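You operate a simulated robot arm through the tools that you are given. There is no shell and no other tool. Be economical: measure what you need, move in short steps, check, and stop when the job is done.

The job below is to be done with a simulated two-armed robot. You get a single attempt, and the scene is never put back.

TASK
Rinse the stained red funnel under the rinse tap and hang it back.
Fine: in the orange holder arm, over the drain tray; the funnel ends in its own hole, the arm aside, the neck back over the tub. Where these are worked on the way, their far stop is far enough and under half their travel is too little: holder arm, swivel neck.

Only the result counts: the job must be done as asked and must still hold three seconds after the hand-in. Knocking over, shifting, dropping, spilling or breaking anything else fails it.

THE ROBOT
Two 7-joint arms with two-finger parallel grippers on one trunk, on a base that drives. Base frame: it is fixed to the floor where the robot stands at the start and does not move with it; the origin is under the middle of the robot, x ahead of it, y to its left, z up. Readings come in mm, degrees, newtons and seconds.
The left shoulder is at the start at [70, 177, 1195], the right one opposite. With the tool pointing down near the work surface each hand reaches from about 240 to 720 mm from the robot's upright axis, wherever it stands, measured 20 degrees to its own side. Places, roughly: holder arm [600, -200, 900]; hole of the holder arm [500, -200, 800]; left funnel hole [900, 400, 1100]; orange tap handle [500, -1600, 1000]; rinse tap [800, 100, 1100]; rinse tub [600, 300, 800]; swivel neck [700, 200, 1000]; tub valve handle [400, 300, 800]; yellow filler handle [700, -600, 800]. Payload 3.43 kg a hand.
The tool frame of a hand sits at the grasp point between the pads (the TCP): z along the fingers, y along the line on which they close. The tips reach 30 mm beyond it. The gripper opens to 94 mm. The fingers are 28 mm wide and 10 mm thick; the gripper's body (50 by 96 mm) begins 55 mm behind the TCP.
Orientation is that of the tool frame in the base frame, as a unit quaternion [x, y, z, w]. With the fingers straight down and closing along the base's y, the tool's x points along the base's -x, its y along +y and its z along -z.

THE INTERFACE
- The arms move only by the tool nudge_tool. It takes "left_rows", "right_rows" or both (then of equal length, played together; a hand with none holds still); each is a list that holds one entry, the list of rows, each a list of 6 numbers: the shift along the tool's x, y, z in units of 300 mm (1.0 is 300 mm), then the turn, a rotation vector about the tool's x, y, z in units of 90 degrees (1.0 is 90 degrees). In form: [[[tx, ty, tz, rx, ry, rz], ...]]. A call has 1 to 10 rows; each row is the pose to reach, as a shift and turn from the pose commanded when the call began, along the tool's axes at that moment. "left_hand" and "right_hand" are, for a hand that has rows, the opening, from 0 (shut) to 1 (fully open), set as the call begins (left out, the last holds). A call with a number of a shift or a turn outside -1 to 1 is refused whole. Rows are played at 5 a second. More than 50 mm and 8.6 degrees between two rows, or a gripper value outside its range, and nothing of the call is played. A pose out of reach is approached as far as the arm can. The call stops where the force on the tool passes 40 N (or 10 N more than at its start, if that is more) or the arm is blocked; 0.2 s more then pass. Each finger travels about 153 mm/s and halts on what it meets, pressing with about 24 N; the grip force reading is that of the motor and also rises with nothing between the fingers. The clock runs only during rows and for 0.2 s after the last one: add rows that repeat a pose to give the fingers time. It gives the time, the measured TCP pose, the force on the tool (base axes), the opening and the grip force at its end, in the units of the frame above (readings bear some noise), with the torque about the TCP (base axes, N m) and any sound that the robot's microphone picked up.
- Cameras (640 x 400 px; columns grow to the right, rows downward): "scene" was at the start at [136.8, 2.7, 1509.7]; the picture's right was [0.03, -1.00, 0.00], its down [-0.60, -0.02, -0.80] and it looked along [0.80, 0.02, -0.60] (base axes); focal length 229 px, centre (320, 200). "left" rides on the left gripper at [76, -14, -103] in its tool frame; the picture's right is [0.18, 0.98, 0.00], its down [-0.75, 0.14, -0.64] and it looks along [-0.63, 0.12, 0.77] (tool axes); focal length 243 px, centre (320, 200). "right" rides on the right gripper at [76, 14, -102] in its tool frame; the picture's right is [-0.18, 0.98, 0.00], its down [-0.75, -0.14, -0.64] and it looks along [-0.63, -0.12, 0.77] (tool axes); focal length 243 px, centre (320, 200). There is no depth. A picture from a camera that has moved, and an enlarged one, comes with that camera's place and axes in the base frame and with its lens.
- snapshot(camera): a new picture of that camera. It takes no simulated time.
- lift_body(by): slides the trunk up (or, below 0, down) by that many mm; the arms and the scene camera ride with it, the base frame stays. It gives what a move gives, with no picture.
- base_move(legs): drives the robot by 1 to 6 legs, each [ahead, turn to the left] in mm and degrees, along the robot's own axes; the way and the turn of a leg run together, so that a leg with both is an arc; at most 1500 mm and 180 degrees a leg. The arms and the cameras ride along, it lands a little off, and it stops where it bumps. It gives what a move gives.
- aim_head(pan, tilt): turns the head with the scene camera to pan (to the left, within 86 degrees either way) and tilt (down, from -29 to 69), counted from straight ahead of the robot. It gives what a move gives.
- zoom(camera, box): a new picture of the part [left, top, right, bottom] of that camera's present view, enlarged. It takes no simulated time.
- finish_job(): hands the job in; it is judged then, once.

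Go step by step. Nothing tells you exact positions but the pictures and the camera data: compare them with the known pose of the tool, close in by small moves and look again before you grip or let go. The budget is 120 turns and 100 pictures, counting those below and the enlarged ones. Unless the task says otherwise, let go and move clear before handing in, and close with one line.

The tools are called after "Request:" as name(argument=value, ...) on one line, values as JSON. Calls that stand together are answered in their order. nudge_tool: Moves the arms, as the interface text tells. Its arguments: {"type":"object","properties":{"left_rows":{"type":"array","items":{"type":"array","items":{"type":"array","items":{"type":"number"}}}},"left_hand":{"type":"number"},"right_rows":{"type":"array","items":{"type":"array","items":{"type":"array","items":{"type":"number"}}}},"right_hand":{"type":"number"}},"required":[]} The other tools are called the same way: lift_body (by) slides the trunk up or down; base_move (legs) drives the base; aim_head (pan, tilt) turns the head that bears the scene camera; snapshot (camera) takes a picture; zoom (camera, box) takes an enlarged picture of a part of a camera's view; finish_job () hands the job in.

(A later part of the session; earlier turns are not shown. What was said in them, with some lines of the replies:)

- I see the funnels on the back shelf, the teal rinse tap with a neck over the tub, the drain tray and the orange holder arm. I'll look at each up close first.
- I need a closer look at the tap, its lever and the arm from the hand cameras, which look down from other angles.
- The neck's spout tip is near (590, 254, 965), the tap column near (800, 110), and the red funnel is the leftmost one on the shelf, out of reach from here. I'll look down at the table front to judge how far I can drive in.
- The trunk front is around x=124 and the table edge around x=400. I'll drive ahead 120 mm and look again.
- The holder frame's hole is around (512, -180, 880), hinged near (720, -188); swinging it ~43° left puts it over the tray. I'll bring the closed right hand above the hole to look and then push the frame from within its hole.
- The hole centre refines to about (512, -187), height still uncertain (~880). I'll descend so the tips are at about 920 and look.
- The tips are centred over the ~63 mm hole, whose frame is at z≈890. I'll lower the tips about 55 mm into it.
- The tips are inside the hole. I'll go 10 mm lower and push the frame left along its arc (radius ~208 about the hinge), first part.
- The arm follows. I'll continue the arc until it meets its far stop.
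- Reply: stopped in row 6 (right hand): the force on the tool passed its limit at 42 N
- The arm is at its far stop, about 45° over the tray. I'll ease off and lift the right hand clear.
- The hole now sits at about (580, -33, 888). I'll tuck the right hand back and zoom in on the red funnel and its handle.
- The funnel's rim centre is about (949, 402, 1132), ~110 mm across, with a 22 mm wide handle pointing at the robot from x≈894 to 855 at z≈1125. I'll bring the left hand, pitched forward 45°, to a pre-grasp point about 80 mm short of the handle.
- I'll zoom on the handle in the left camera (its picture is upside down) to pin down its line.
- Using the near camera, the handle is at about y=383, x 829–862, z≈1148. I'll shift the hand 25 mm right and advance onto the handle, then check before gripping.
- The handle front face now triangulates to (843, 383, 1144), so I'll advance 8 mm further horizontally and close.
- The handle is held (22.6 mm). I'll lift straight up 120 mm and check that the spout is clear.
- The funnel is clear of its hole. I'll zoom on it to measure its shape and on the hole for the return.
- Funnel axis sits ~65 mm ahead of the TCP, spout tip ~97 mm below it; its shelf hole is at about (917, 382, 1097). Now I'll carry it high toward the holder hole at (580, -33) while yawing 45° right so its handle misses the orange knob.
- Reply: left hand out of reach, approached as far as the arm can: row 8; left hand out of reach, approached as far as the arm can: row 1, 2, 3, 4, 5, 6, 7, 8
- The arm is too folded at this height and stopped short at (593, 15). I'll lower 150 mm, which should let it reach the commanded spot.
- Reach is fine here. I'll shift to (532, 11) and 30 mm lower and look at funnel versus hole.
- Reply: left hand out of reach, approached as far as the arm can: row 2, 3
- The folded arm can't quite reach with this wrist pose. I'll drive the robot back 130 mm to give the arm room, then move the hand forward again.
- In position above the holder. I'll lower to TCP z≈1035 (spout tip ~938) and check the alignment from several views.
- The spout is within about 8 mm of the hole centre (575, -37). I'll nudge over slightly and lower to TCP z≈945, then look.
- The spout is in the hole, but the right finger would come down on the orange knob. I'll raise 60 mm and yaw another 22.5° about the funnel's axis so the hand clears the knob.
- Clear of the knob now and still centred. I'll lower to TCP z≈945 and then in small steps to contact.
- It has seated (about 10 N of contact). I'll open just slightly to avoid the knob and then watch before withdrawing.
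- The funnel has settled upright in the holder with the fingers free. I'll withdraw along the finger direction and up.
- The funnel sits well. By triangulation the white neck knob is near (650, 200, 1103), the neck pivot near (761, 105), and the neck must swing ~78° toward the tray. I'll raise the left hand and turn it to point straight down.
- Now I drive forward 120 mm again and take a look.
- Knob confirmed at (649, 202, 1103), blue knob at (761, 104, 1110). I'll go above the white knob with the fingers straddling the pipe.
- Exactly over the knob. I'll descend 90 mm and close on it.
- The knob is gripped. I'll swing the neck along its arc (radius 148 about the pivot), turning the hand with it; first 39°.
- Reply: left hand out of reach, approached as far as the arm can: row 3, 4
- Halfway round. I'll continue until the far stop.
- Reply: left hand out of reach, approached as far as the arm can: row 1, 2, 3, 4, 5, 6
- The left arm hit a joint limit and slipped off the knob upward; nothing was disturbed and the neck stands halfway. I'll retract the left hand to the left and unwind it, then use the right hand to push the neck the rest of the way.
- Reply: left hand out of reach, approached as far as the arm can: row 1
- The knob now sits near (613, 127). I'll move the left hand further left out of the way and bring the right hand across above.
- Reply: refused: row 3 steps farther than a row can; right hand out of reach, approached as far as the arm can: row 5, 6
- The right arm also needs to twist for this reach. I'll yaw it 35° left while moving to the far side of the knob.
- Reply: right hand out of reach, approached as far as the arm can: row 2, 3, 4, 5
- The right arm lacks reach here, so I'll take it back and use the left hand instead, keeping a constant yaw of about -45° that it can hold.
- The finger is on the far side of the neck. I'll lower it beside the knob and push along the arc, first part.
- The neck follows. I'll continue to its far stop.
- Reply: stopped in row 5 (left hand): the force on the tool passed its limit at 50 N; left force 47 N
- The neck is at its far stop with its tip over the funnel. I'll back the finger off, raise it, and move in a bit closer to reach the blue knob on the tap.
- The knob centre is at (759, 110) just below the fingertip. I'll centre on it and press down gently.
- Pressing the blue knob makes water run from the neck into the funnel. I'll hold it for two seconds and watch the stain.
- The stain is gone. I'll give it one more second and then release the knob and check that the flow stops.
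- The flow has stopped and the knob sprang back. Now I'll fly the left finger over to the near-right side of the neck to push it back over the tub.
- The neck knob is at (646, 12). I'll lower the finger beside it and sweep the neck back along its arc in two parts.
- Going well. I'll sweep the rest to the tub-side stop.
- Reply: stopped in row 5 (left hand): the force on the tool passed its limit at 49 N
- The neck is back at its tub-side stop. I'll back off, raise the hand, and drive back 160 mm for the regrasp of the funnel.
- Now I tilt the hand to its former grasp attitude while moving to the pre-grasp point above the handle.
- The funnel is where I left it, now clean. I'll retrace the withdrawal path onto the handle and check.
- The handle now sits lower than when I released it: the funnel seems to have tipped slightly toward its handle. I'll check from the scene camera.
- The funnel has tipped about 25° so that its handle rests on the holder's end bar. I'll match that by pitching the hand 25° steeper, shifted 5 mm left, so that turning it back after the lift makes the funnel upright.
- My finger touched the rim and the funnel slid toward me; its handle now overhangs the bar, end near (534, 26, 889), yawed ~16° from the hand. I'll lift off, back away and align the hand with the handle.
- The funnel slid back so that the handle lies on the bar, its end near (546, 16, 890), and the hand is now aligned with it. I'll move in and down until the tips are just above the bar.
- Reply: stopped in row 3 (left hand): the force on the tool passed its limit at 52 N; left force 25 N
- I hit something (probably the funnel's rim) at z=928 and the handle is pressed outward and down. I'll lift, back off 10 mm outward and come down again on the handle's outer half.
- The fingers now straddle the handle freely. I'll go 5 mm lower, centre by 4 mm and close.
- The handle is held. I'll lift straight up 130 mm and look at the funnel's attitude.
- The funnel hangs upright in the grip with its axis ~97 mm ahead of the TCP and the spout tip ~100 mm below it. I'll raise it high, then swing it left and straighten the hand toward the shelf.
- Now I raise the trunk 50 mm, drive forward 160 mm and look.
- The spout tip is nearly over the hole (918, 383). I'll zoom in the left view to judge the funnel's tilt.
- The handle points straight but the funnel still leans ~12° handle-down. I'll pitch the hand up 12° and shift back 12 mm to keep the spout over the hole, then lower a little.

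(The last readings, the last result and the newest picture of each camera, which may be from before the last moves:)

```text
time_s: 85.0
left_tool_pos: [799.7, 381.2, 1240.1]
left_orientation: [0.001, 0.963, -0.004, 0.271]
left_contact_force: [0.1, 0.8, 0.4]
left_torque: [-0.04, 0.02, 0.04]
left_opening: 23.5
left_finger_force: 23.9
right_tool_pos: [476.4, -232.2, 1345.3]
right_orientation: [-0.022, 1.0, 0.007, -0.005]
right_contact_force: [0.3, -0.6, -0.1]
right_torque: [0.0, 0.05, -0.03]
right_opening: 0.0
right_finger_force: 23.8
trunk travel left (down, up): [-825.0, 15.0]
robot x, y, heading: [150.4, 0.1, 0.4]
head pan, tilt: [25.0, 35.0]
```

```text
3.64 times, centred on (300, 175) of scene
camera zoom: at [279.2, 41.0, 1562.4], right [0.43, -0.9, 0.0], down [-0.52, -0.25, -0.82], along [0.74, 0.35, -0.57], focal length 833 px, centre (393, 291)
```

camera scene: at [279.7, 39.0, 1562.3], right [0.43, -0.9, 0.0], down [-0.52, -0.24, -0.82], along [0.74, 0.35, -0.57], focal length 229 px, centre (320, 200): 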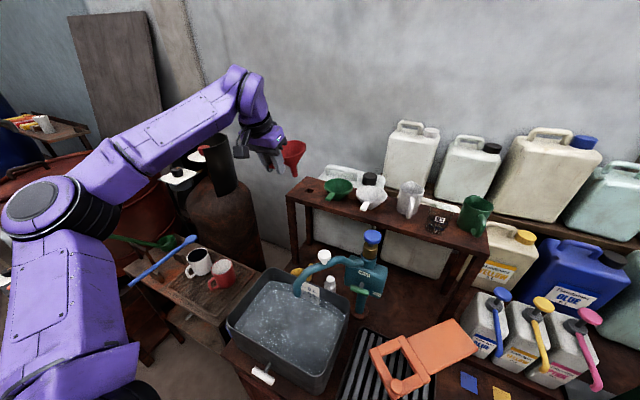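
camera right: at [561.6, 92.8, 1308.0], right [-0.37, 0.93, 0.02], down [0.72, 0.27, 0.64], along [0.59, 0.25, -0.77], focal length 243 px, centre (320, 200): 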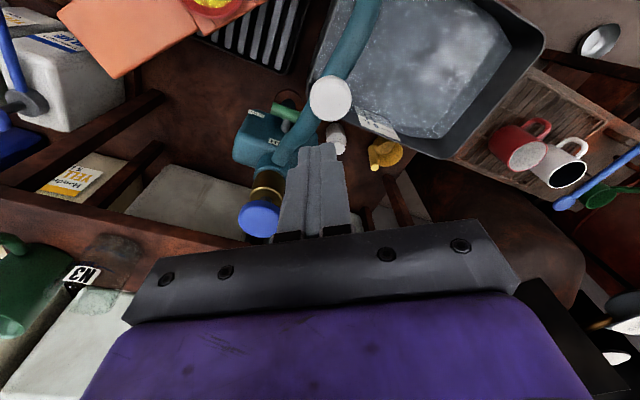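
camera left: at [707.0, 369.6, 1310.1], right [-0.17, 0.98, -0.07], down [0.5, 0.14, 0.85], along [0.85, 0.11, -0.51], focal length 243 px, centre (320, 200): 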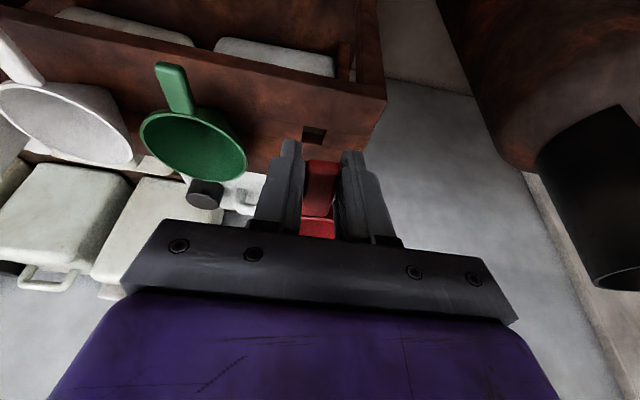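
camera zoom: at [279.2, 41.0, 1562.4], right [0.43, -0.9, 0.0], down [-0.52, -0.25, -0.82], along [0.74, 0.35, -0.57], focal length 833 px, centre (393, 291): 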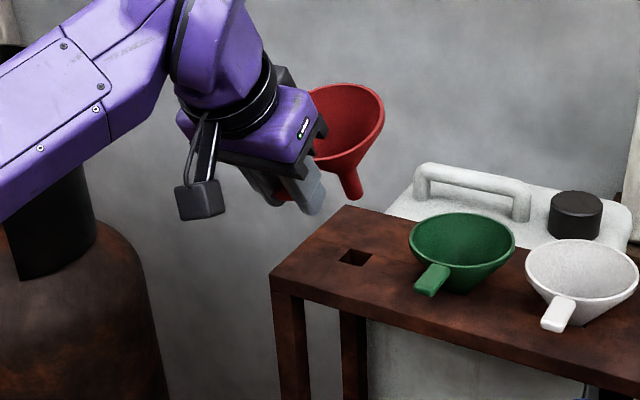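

I turned it the wrong way: the spout swung forward. I'll pitch back down to 70° with the spout over the hole and lower to just above the shelf.

Request:
nudge_tool(left_rows=[[[-0.025, 0, 0.015, 0, 0.067, 0], [-0.051, 0, 0.031, 0, 0.133, 0], [-0.02, 0, 0.085, 0, 0.145, 0], [0.01, 0, 0.135, 0, 0.155, 0]]])

Request:
zoom(camera="scene", box=[255, 140, 345, 220])

```text
time_s: 86.0
left_tool_pos: [818.6, 380.8, 1203.0]
left_orientation: [0.002, 0.988, -0.002, 0.152]
left_contact_force: [-0.6, 0.6, -0.2]
left_torque: [0.0, 0.05, 0.0]
left_opening: 23.4
left_finger_force: 23.8
right_tool_pos: [475.9, -231.9, 1344.3]
right_orientation: [-0.022, 1.0, 0.007, -0.005]
right_contact_force: [-0.3, 0.6, 0.0]
right_torque: [0.02, 0.0, -0.02]
right_opening: 0.2
right_finger_force: 24.6
trunk travel left (down, up): [-825.0, 15.0]
robot x, y, heading: [150.9, 0.1, 0.3]
head pan, tilt: [25.0, 35.0]
```

```text
5.00 times, centred on (300, 180) of scene
camera zoom: at [279.0, 39.6, 1562.5], right [0.43, -0.9, 0.0], down [-0.52, -0.25, -0.82], along [0.74, 0.35, -0.57], focal length 1145 px, centre (420, 300)
```

zoom: 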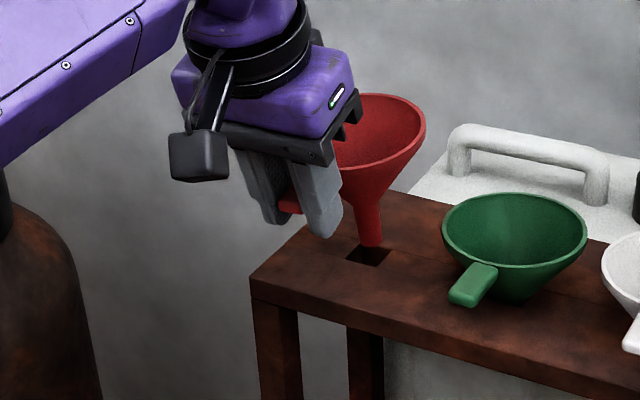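

The spout tip is right over the hole. I'll lower it in small steps into the hole.

Request:
nudge_tool(left_rows=[[[0.012, 0.003, 0.038, 0, 0, 0], [0.022, 0.003, 0.07, 0, 0, 0], [0.032, 0.003, 0.102, 0, 0, 0], [0.042, 0.003, 0.134, 0, 0, 0]]])

Request:
zoom(camera="scene", box=[255, 140, 345, 220])

```text
time_s: 87.0
left_tool_pos: [822.6, 381.9, 1158.1]
left_orientation: [0.002, 0.989, -0.004, 0.149]
left_contact_force: [0.7, 0.5, -0.3]
left_torque: [0.04, 0.04, 0.01]
left_opening: 23.5
left_finger_force: 24.0
right_tool_pos: [480.1, -231.4, 1343.1]
right_orientation: [-0.022, 1.0, 0.007, -0.007]
right_contact_force: [0.2, 0.1, -0.1]
right_torque: [0.01, 0.0, 0.02]
right_opening: 0.4
right_finger_force: 23.7
trunk travel left (down, up): [-825.0, 15.0]
robot x, y, heading: [147.9, 0.7, 0.3]
head pan, tilt: [25.0, 35.0]
```

```text
5.00 times, centred on (300, 180) of scene
camera zoom: at [283.3, 40.8, 1561.8], right [0.43, -0.9, 0.0], down [-0.52, -0.25, -0.82], along [0.74, 0.35, -0.58], focal length 1145 px, centre (420, 300)
```

zoom: 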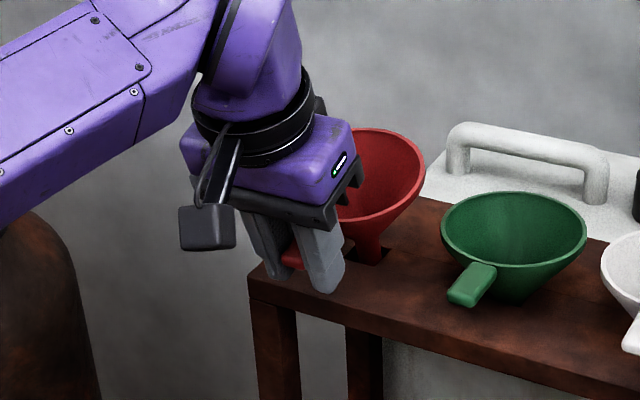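

The spout is in the hole with no force. I'll lower the last ~14 mm until it seats.

Request:
nudge_tool(left_rows=[[[0.007, 0, 0.022, 0, 0, 0], [0.012, 0, 0.038, 0, 0, 0], [0.015, 0, 0.05, 0, 0, 0]]])

```text
time_s: 87.8
left_tool_pos: [820.5, 381.4, 1146.8]
left_orientation: [0.002, 0.988, -0.002, 0.152]
left_contact_force: [4.0, 2.0, 1.5]
left_torque: [0.08, -0.3, 0.12]
left_opening: 23.5
left_finger_force: 23.7
right_tool_pos: [476.4, -233.4, 1344.5]
right_orientation: [-0.021, 1.0, 0.007, -0.004]
right_contact_force: [-0.3, -0.4, 0.7]
right_torque: [0.0, 0.02, -0.02]
right_opening: 0.0
right_finger_force: 24.0
trunk travel left (down, up): [-825.0, 15.0]
robot x, y, heading: [151.8, 0.3, 0.3]
head pan, tilt: [25.0, 35.0]
```

It is touching lightly now. I'll release and then withdraw upward along the fingers.

Request:
nudge_tool(left_rows=[[[0, 0, 0, 0, 0, 0], [0, 0, 0, 0, 0, 0]]], left_hand=0.5)

Request:
nudge_tool(left_rows=[[[0, 0, -0.08, 0, 0, 0], [0, 0, -0.2, 0, 0, 0], [0.05, 0, -0.34, 0, 0, 0], [0.1, 0, -0.48, 0, 0, 0]]])

Request:
zoom(camera="scene", box=[255, 140, 345, 220])

```text
time_s: 88.4
left_tool_pos: [818.5, 380.7, 1147.4]
left_orientation: [0.002, 0.988, -0.004, 0.151]
left_contact_force: [-0.2, 0.0, 0.0]
left_torque: [-0.01, -0.01, -0.04]
left_opening: 46.8
left_finger_force: 0.2
right_tool_pos: [475.7, -233.4, 1343.8]
right_orientation: [-0.022, 1.0, 0.008, -0.004]
right_contact_force: [0.8, -0.5, 0.5]
right_torque: [-0.01, 0.0, 0.0]
right_opening: 0.0
right_finger_force: 24.1
trunk travel left (down, up): [-825.0, 15.0]
robot x, y, heading: [146.8, 1.9, 0.3]
head pan, tilt: [25.0, 35.0]
```

```text
time_s: 89.4
left_tool_pos: [744.4, 381.1, 1279.0]
left_orientation: [0.002, 0.988, -0.003, 0.152]
left_contact_force: [1.0, -0.5, -0.2]
left_torque: [-0.03, 0.01, 0.05]
left_opening: 46.8
left_finger_force: 0.0
right_tool_pos: [474.7, -233.9, 1345.0]
right_orientation: [-0.022, 1.0, 0.008, -0.004]
right_contact_force: [-1.3, 0.2, -0.3]
right_torque: [-0.02, -0.03, 0.0]
right_opening: 0.0
right_finger_force: 24.1
trunk travel left (down, up): [-825.0, 15.0]
robot x, y, heading: [147.9, 1.1, 0.2]
head pan, tilt: [25.0, 35.0]
```

```text
5.00 times, centred on (300, 180) of scene
camera zoom: at [276.1, 38.9, 1562.7], right [0.43, -0.9, 0.0], down [-0.52, -0.24, -0.82], along [0.74, 0.35, -0.57], focal length 1145 px, centre (420, 300)
```

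zoom: 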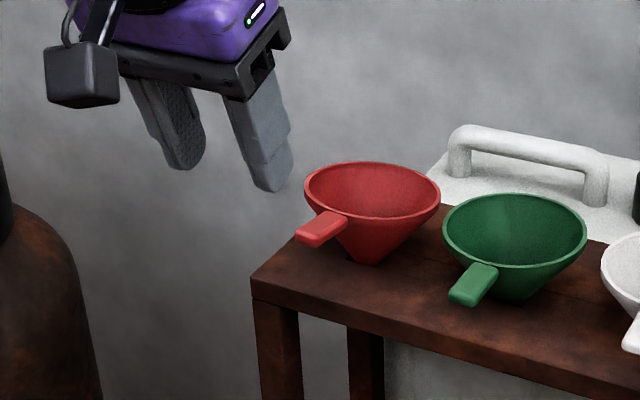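

The clean funnel hangs in its own hole. Now I'll drive back 30 mm and bring the right hand above the holder frame to swing the arm aside again.

Request:
base_move(legs=[[-30, 0]])

Request:
nudge_tool(right_rows=[[[-0.055, 0.082, 0.02, 0, 0, 0], [-0.11, 0.164, 0.06, 0, 0, 0], [-0.165, 0.246, 0.12, 0, 0, 0], [-0.22, 0.328, 0.2, 0, 0, 0], [-0.275, 0.41, 0.3, 0, 0, 0], [-0.33, 0.492, 0.41, 0, 0, 0], [-0.385, 0.575, 0.53, 0, 0, 0], [-0.44, 0.657, 0.647, 0, 0, 0]]])

Request:
snapshot(camera="right")

```text
time_s: 90.3
left_tool_pos: [725.1, 381.4, 1272.1]
left_orientation: [0.003, 0.989, -0.002, 0.148]
left_contact_force: [0.4, -0.3, -0.7]
left_torque: [0.0, 0.05, 0.0]
left_opening: 46.8
left_finger_force: 0.0
right_tool_pos: [454.6, -232.6, 1340.9]
right_orientation: [-0.022, 1.0, 0.008, -0.008]
right_contact_force: [0.9, -0.1, -1.1]
right_torque: [-0.02, 0.09, 0.03]
right_opening: 0.0
right_finger_force: 24.4
trunk travel left (down, up): [-825.0, 15.0]
robot x, y, heading: [119.1, 4.9, 0.5]
head pan, tilt: [25.0, 35.0]
```

```text
time_s: 92.1
left_tool_pos: [718.6, 383.5, 1273.3]
left_orientation: [0.002, 0.989, -0.003, 0.15]
left_contact_force: [0.3, 1.2, -0.4]
left_torque: [0.0, 0.0, -0.01]
left_opening: 47.0
left_finger_force: 0.1
right_tool_pos: [569.2, -24.0, 1149.6]
right_orientation: [-0.022, 1.0, 0.007, -0.006]
right_contact_force: [0.4, -0.9, 0.7]
right_torque: [-0.01, 0.02, 0.0]
right_opening: 0.1
right_finger_force: 23.7
trunk travel left (down, up): [-825.0, 15.0]
robot x, y, heading: [117.6, -2.6, 0.3]
head pan, tilt: [25.0, 35.0]
```

```text
3 pictures are left
camera right: at [492.2, -15.1, 1253.5], right [0.14, 0.99, 0.01], down [0.77, -0.12, 0.63], along [0.63, -0.08, -0.77], focal length 243 px, centre (320, 200)
```

right: 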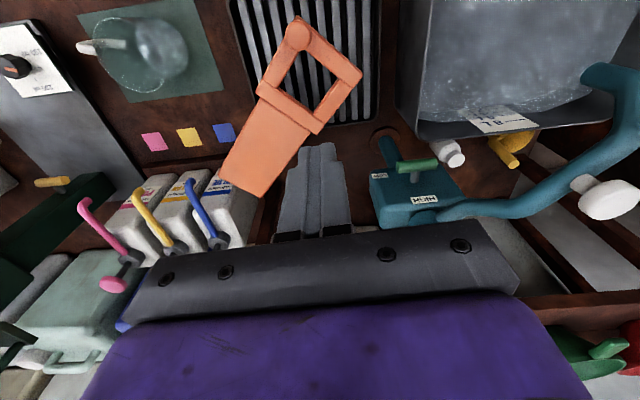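

The hole centre is confirmed at (577, -38). I'll centre and descend into it in one go, stopping with the tips about 30 mm through.

Request:
nudge_tool(right_rows=[[[-0.03, -0.055, 0.05, 0, 0, 0], [-0.033, -0.057, 0.2, 0, 0, 0], [-0.035, -0.06, 0.35, 0, 0, 0], [-0.035, -0.06, 0.5, 0, 0, 0], [-0.035, -0.06, 0.65, 0, 0, 0], [-0.035, -0.06, 0.77, 0, 0, 0], [-0.035, -0.06, 0.875, 0, 0, 0]]])

```text
time_s: 93.7
left_tool_pos: [717.2, 380.7, 1277.3]
left_orientation: [0.003, 0.989, -0.002, 0.151]
left_contact_force: [0.3, 0.5, -0.3]
left_torque: [0.02, 0.0, 0.0]
left_opening: 46.8
left_finger_force: 0.1
right_tool_pos: [577.7, -42.9, 888.0]
right_orientation: [-0.022, 1.0, 0.007, -0.004]
right_contact_force: [-0.7, -0.1, -0.6]
right_torque: [-0.02, -0.03, 0.04]
right_opening: 0.2
right_finger_force: 23.8
trunk travel left (down, up): [-825.0, 15.0]
robot x, y, heading: [119.6, 1.8, 0.2]
head pan, tilt: [25.0, 35.0]
```

I'll sweep the arm back to its original place along the arc.

Request:
nudge_tool(right_rows=[[[0.055, -0.046, 0, 0, 0, 0], [0.1, -0.102, 0, 0, 0, 0], [0.138, -0.163, 0, 0, 0, 0], [0.17, -0.227, 0, 0, 0, 0], [0.195, -0.294, 0, 0, 0, 0], [0.213, -0.364, 0, 0, 0, 0], [0.224, -0.435, 0, 0, 0, 0], [0.227, -0.507, 0, 0, 0, 0], [0.225, -0.56, 0, 0, 0, 0]]])

Request:
snapshot(camera="right")

```text
time_s: 95.7
left_tool_pos: [714.7, 387.0, 1276.4]
left_orientation: [0.002, 0.988, -0.004, 0.152]
left_contact_force: [0.4, 1.9, 0.2]
left_torque: [-0.04, 0.04, -0.05]
left_opening: 47.1
left_finger_force: 0.0
right_tool_pos: [515.5, -209.7, 888.5]
right_orientation: [-0.022, 1.0, 0.007, -0.004]
right_contact_force: [4.6, 10.8, 21.9]
right_torque: [-0.22, -0.12, -0.05]
right_opening: 0.1
right_finger_force: 23.9
trunk travel left (down, up): [-825.0, 15.0]
robot x, y, heading: [119.9, -2.3, 0.5]
head pan, tilt: [25.0, 35.0]
```

```text
2 pictures are left
camera right: at [438.7, -197.5, 991.6], right [0.14, 0.99, 0.01], down [0.76, -0.11, 0.64], along [0.63, -0.08, -0.77], focal length 243 px, centre (320, 200)
```

right: 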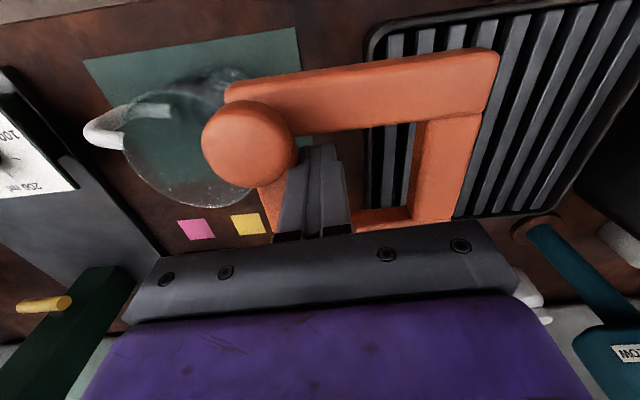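

The arm is back in its original place against its stop. I'll ease the finger off, lift the hand clear and take a final look.

Request:
nudge_tool(right_rows=[[[0, 0.03, 0, 0, 0, 0], [0, 0.065, 0, 0, 0, 0], [0, 0.065, -0.12, 0, 0, 0], [0, 0.065, -0.27, 0, 0, 0], [0, 0.065, -0.42, 0, 0, 0], [0.04, 0.065, -0.57, 0, 0, 0], [0.1, 0.065, -0.71, 0, 0, 0], [0.18, 0.065, -0.84, 0, 0, 0]]])

Request:
aim_head(pan=8, tilt=42)

Request:
snapshot(camera="scene")

```text
time_s: 97.5
left_tool_pos: [718.1, 372.5, 1277.8]
left_orientation: [0.004, 0.989, 0.0, 0.15]
left_contact_force: [-0.3, -0.6, 0.4]
left_torque: [0.01, 0.03, 0.05]
left_opening: 47.1
left_finger_force: 0.1
right_tool_pos: [463.5, -204.5, 1140.1]
right_orientation: [-0.022, 1.0, 0.008, -0.004]
right_contact_force: [-0.2, -0.8, -0.3]
right_torque: [0.07, -0.04, -0.02]
right_opening: 0.0
right_finger_force: 24.2
trunk travel left (down, up): [-825.0, 15.0]
robot x, y, heading: [119.9, 1.5, 0.3]
head pan, tilt: [25.0, 35.0]
```

```text
time_s: 98.3
left_tool_pos: [717.9, 381.1, 1276.8]
left_orientation: [0.003, 0.988, -0.004, 0.151]
left_contact_force: [-0.9, 0.0, 0.3]
left_torque: [-0.03, 0.01, 0.0]
left_opening: 46.9
left_finger_force: 0.0
right_tool_pos: [465.1, -197.9, 1140.7]
right_orientation: [-0.022, 1.0, 0.006, -0.005]
right_contact_force: [-0.2, -0.9, -0.2]
right_torque: [-0.03, -0.03, 0.0]
right_opening: 0.0
right_finger_force: 24.0
trunk travel left (down, up): [-825.0, 15.0]
robot x, y, heading: [120.0, -0.8, 0.4]
head pan, tilt: [8.0, 42.0]
```

```text
1 pictures are left
camera scene: at [252.2, 14.2, 1552.0], right [0.14, -0.99, 0.0], down [-0.66, -0.1, -0.74], along [0.74, 0.11, -0.67], focal length 229 px, centre (320, 200)
```

scene: 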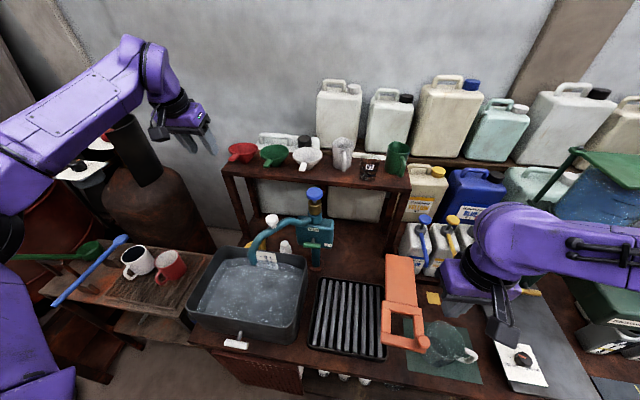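

The red funnel is clean and back in its own hole, the holder arm is aside, the neck is over the tub, the water is off and both hands are clear. I'm handing in.

Request:
finish_job()

```text
The job is handed in.
```

The red funnel was rinsed clean in the holder arm over the drain tray and hung back in its own hole, with the arm aside, the neck over the tub and the water off.
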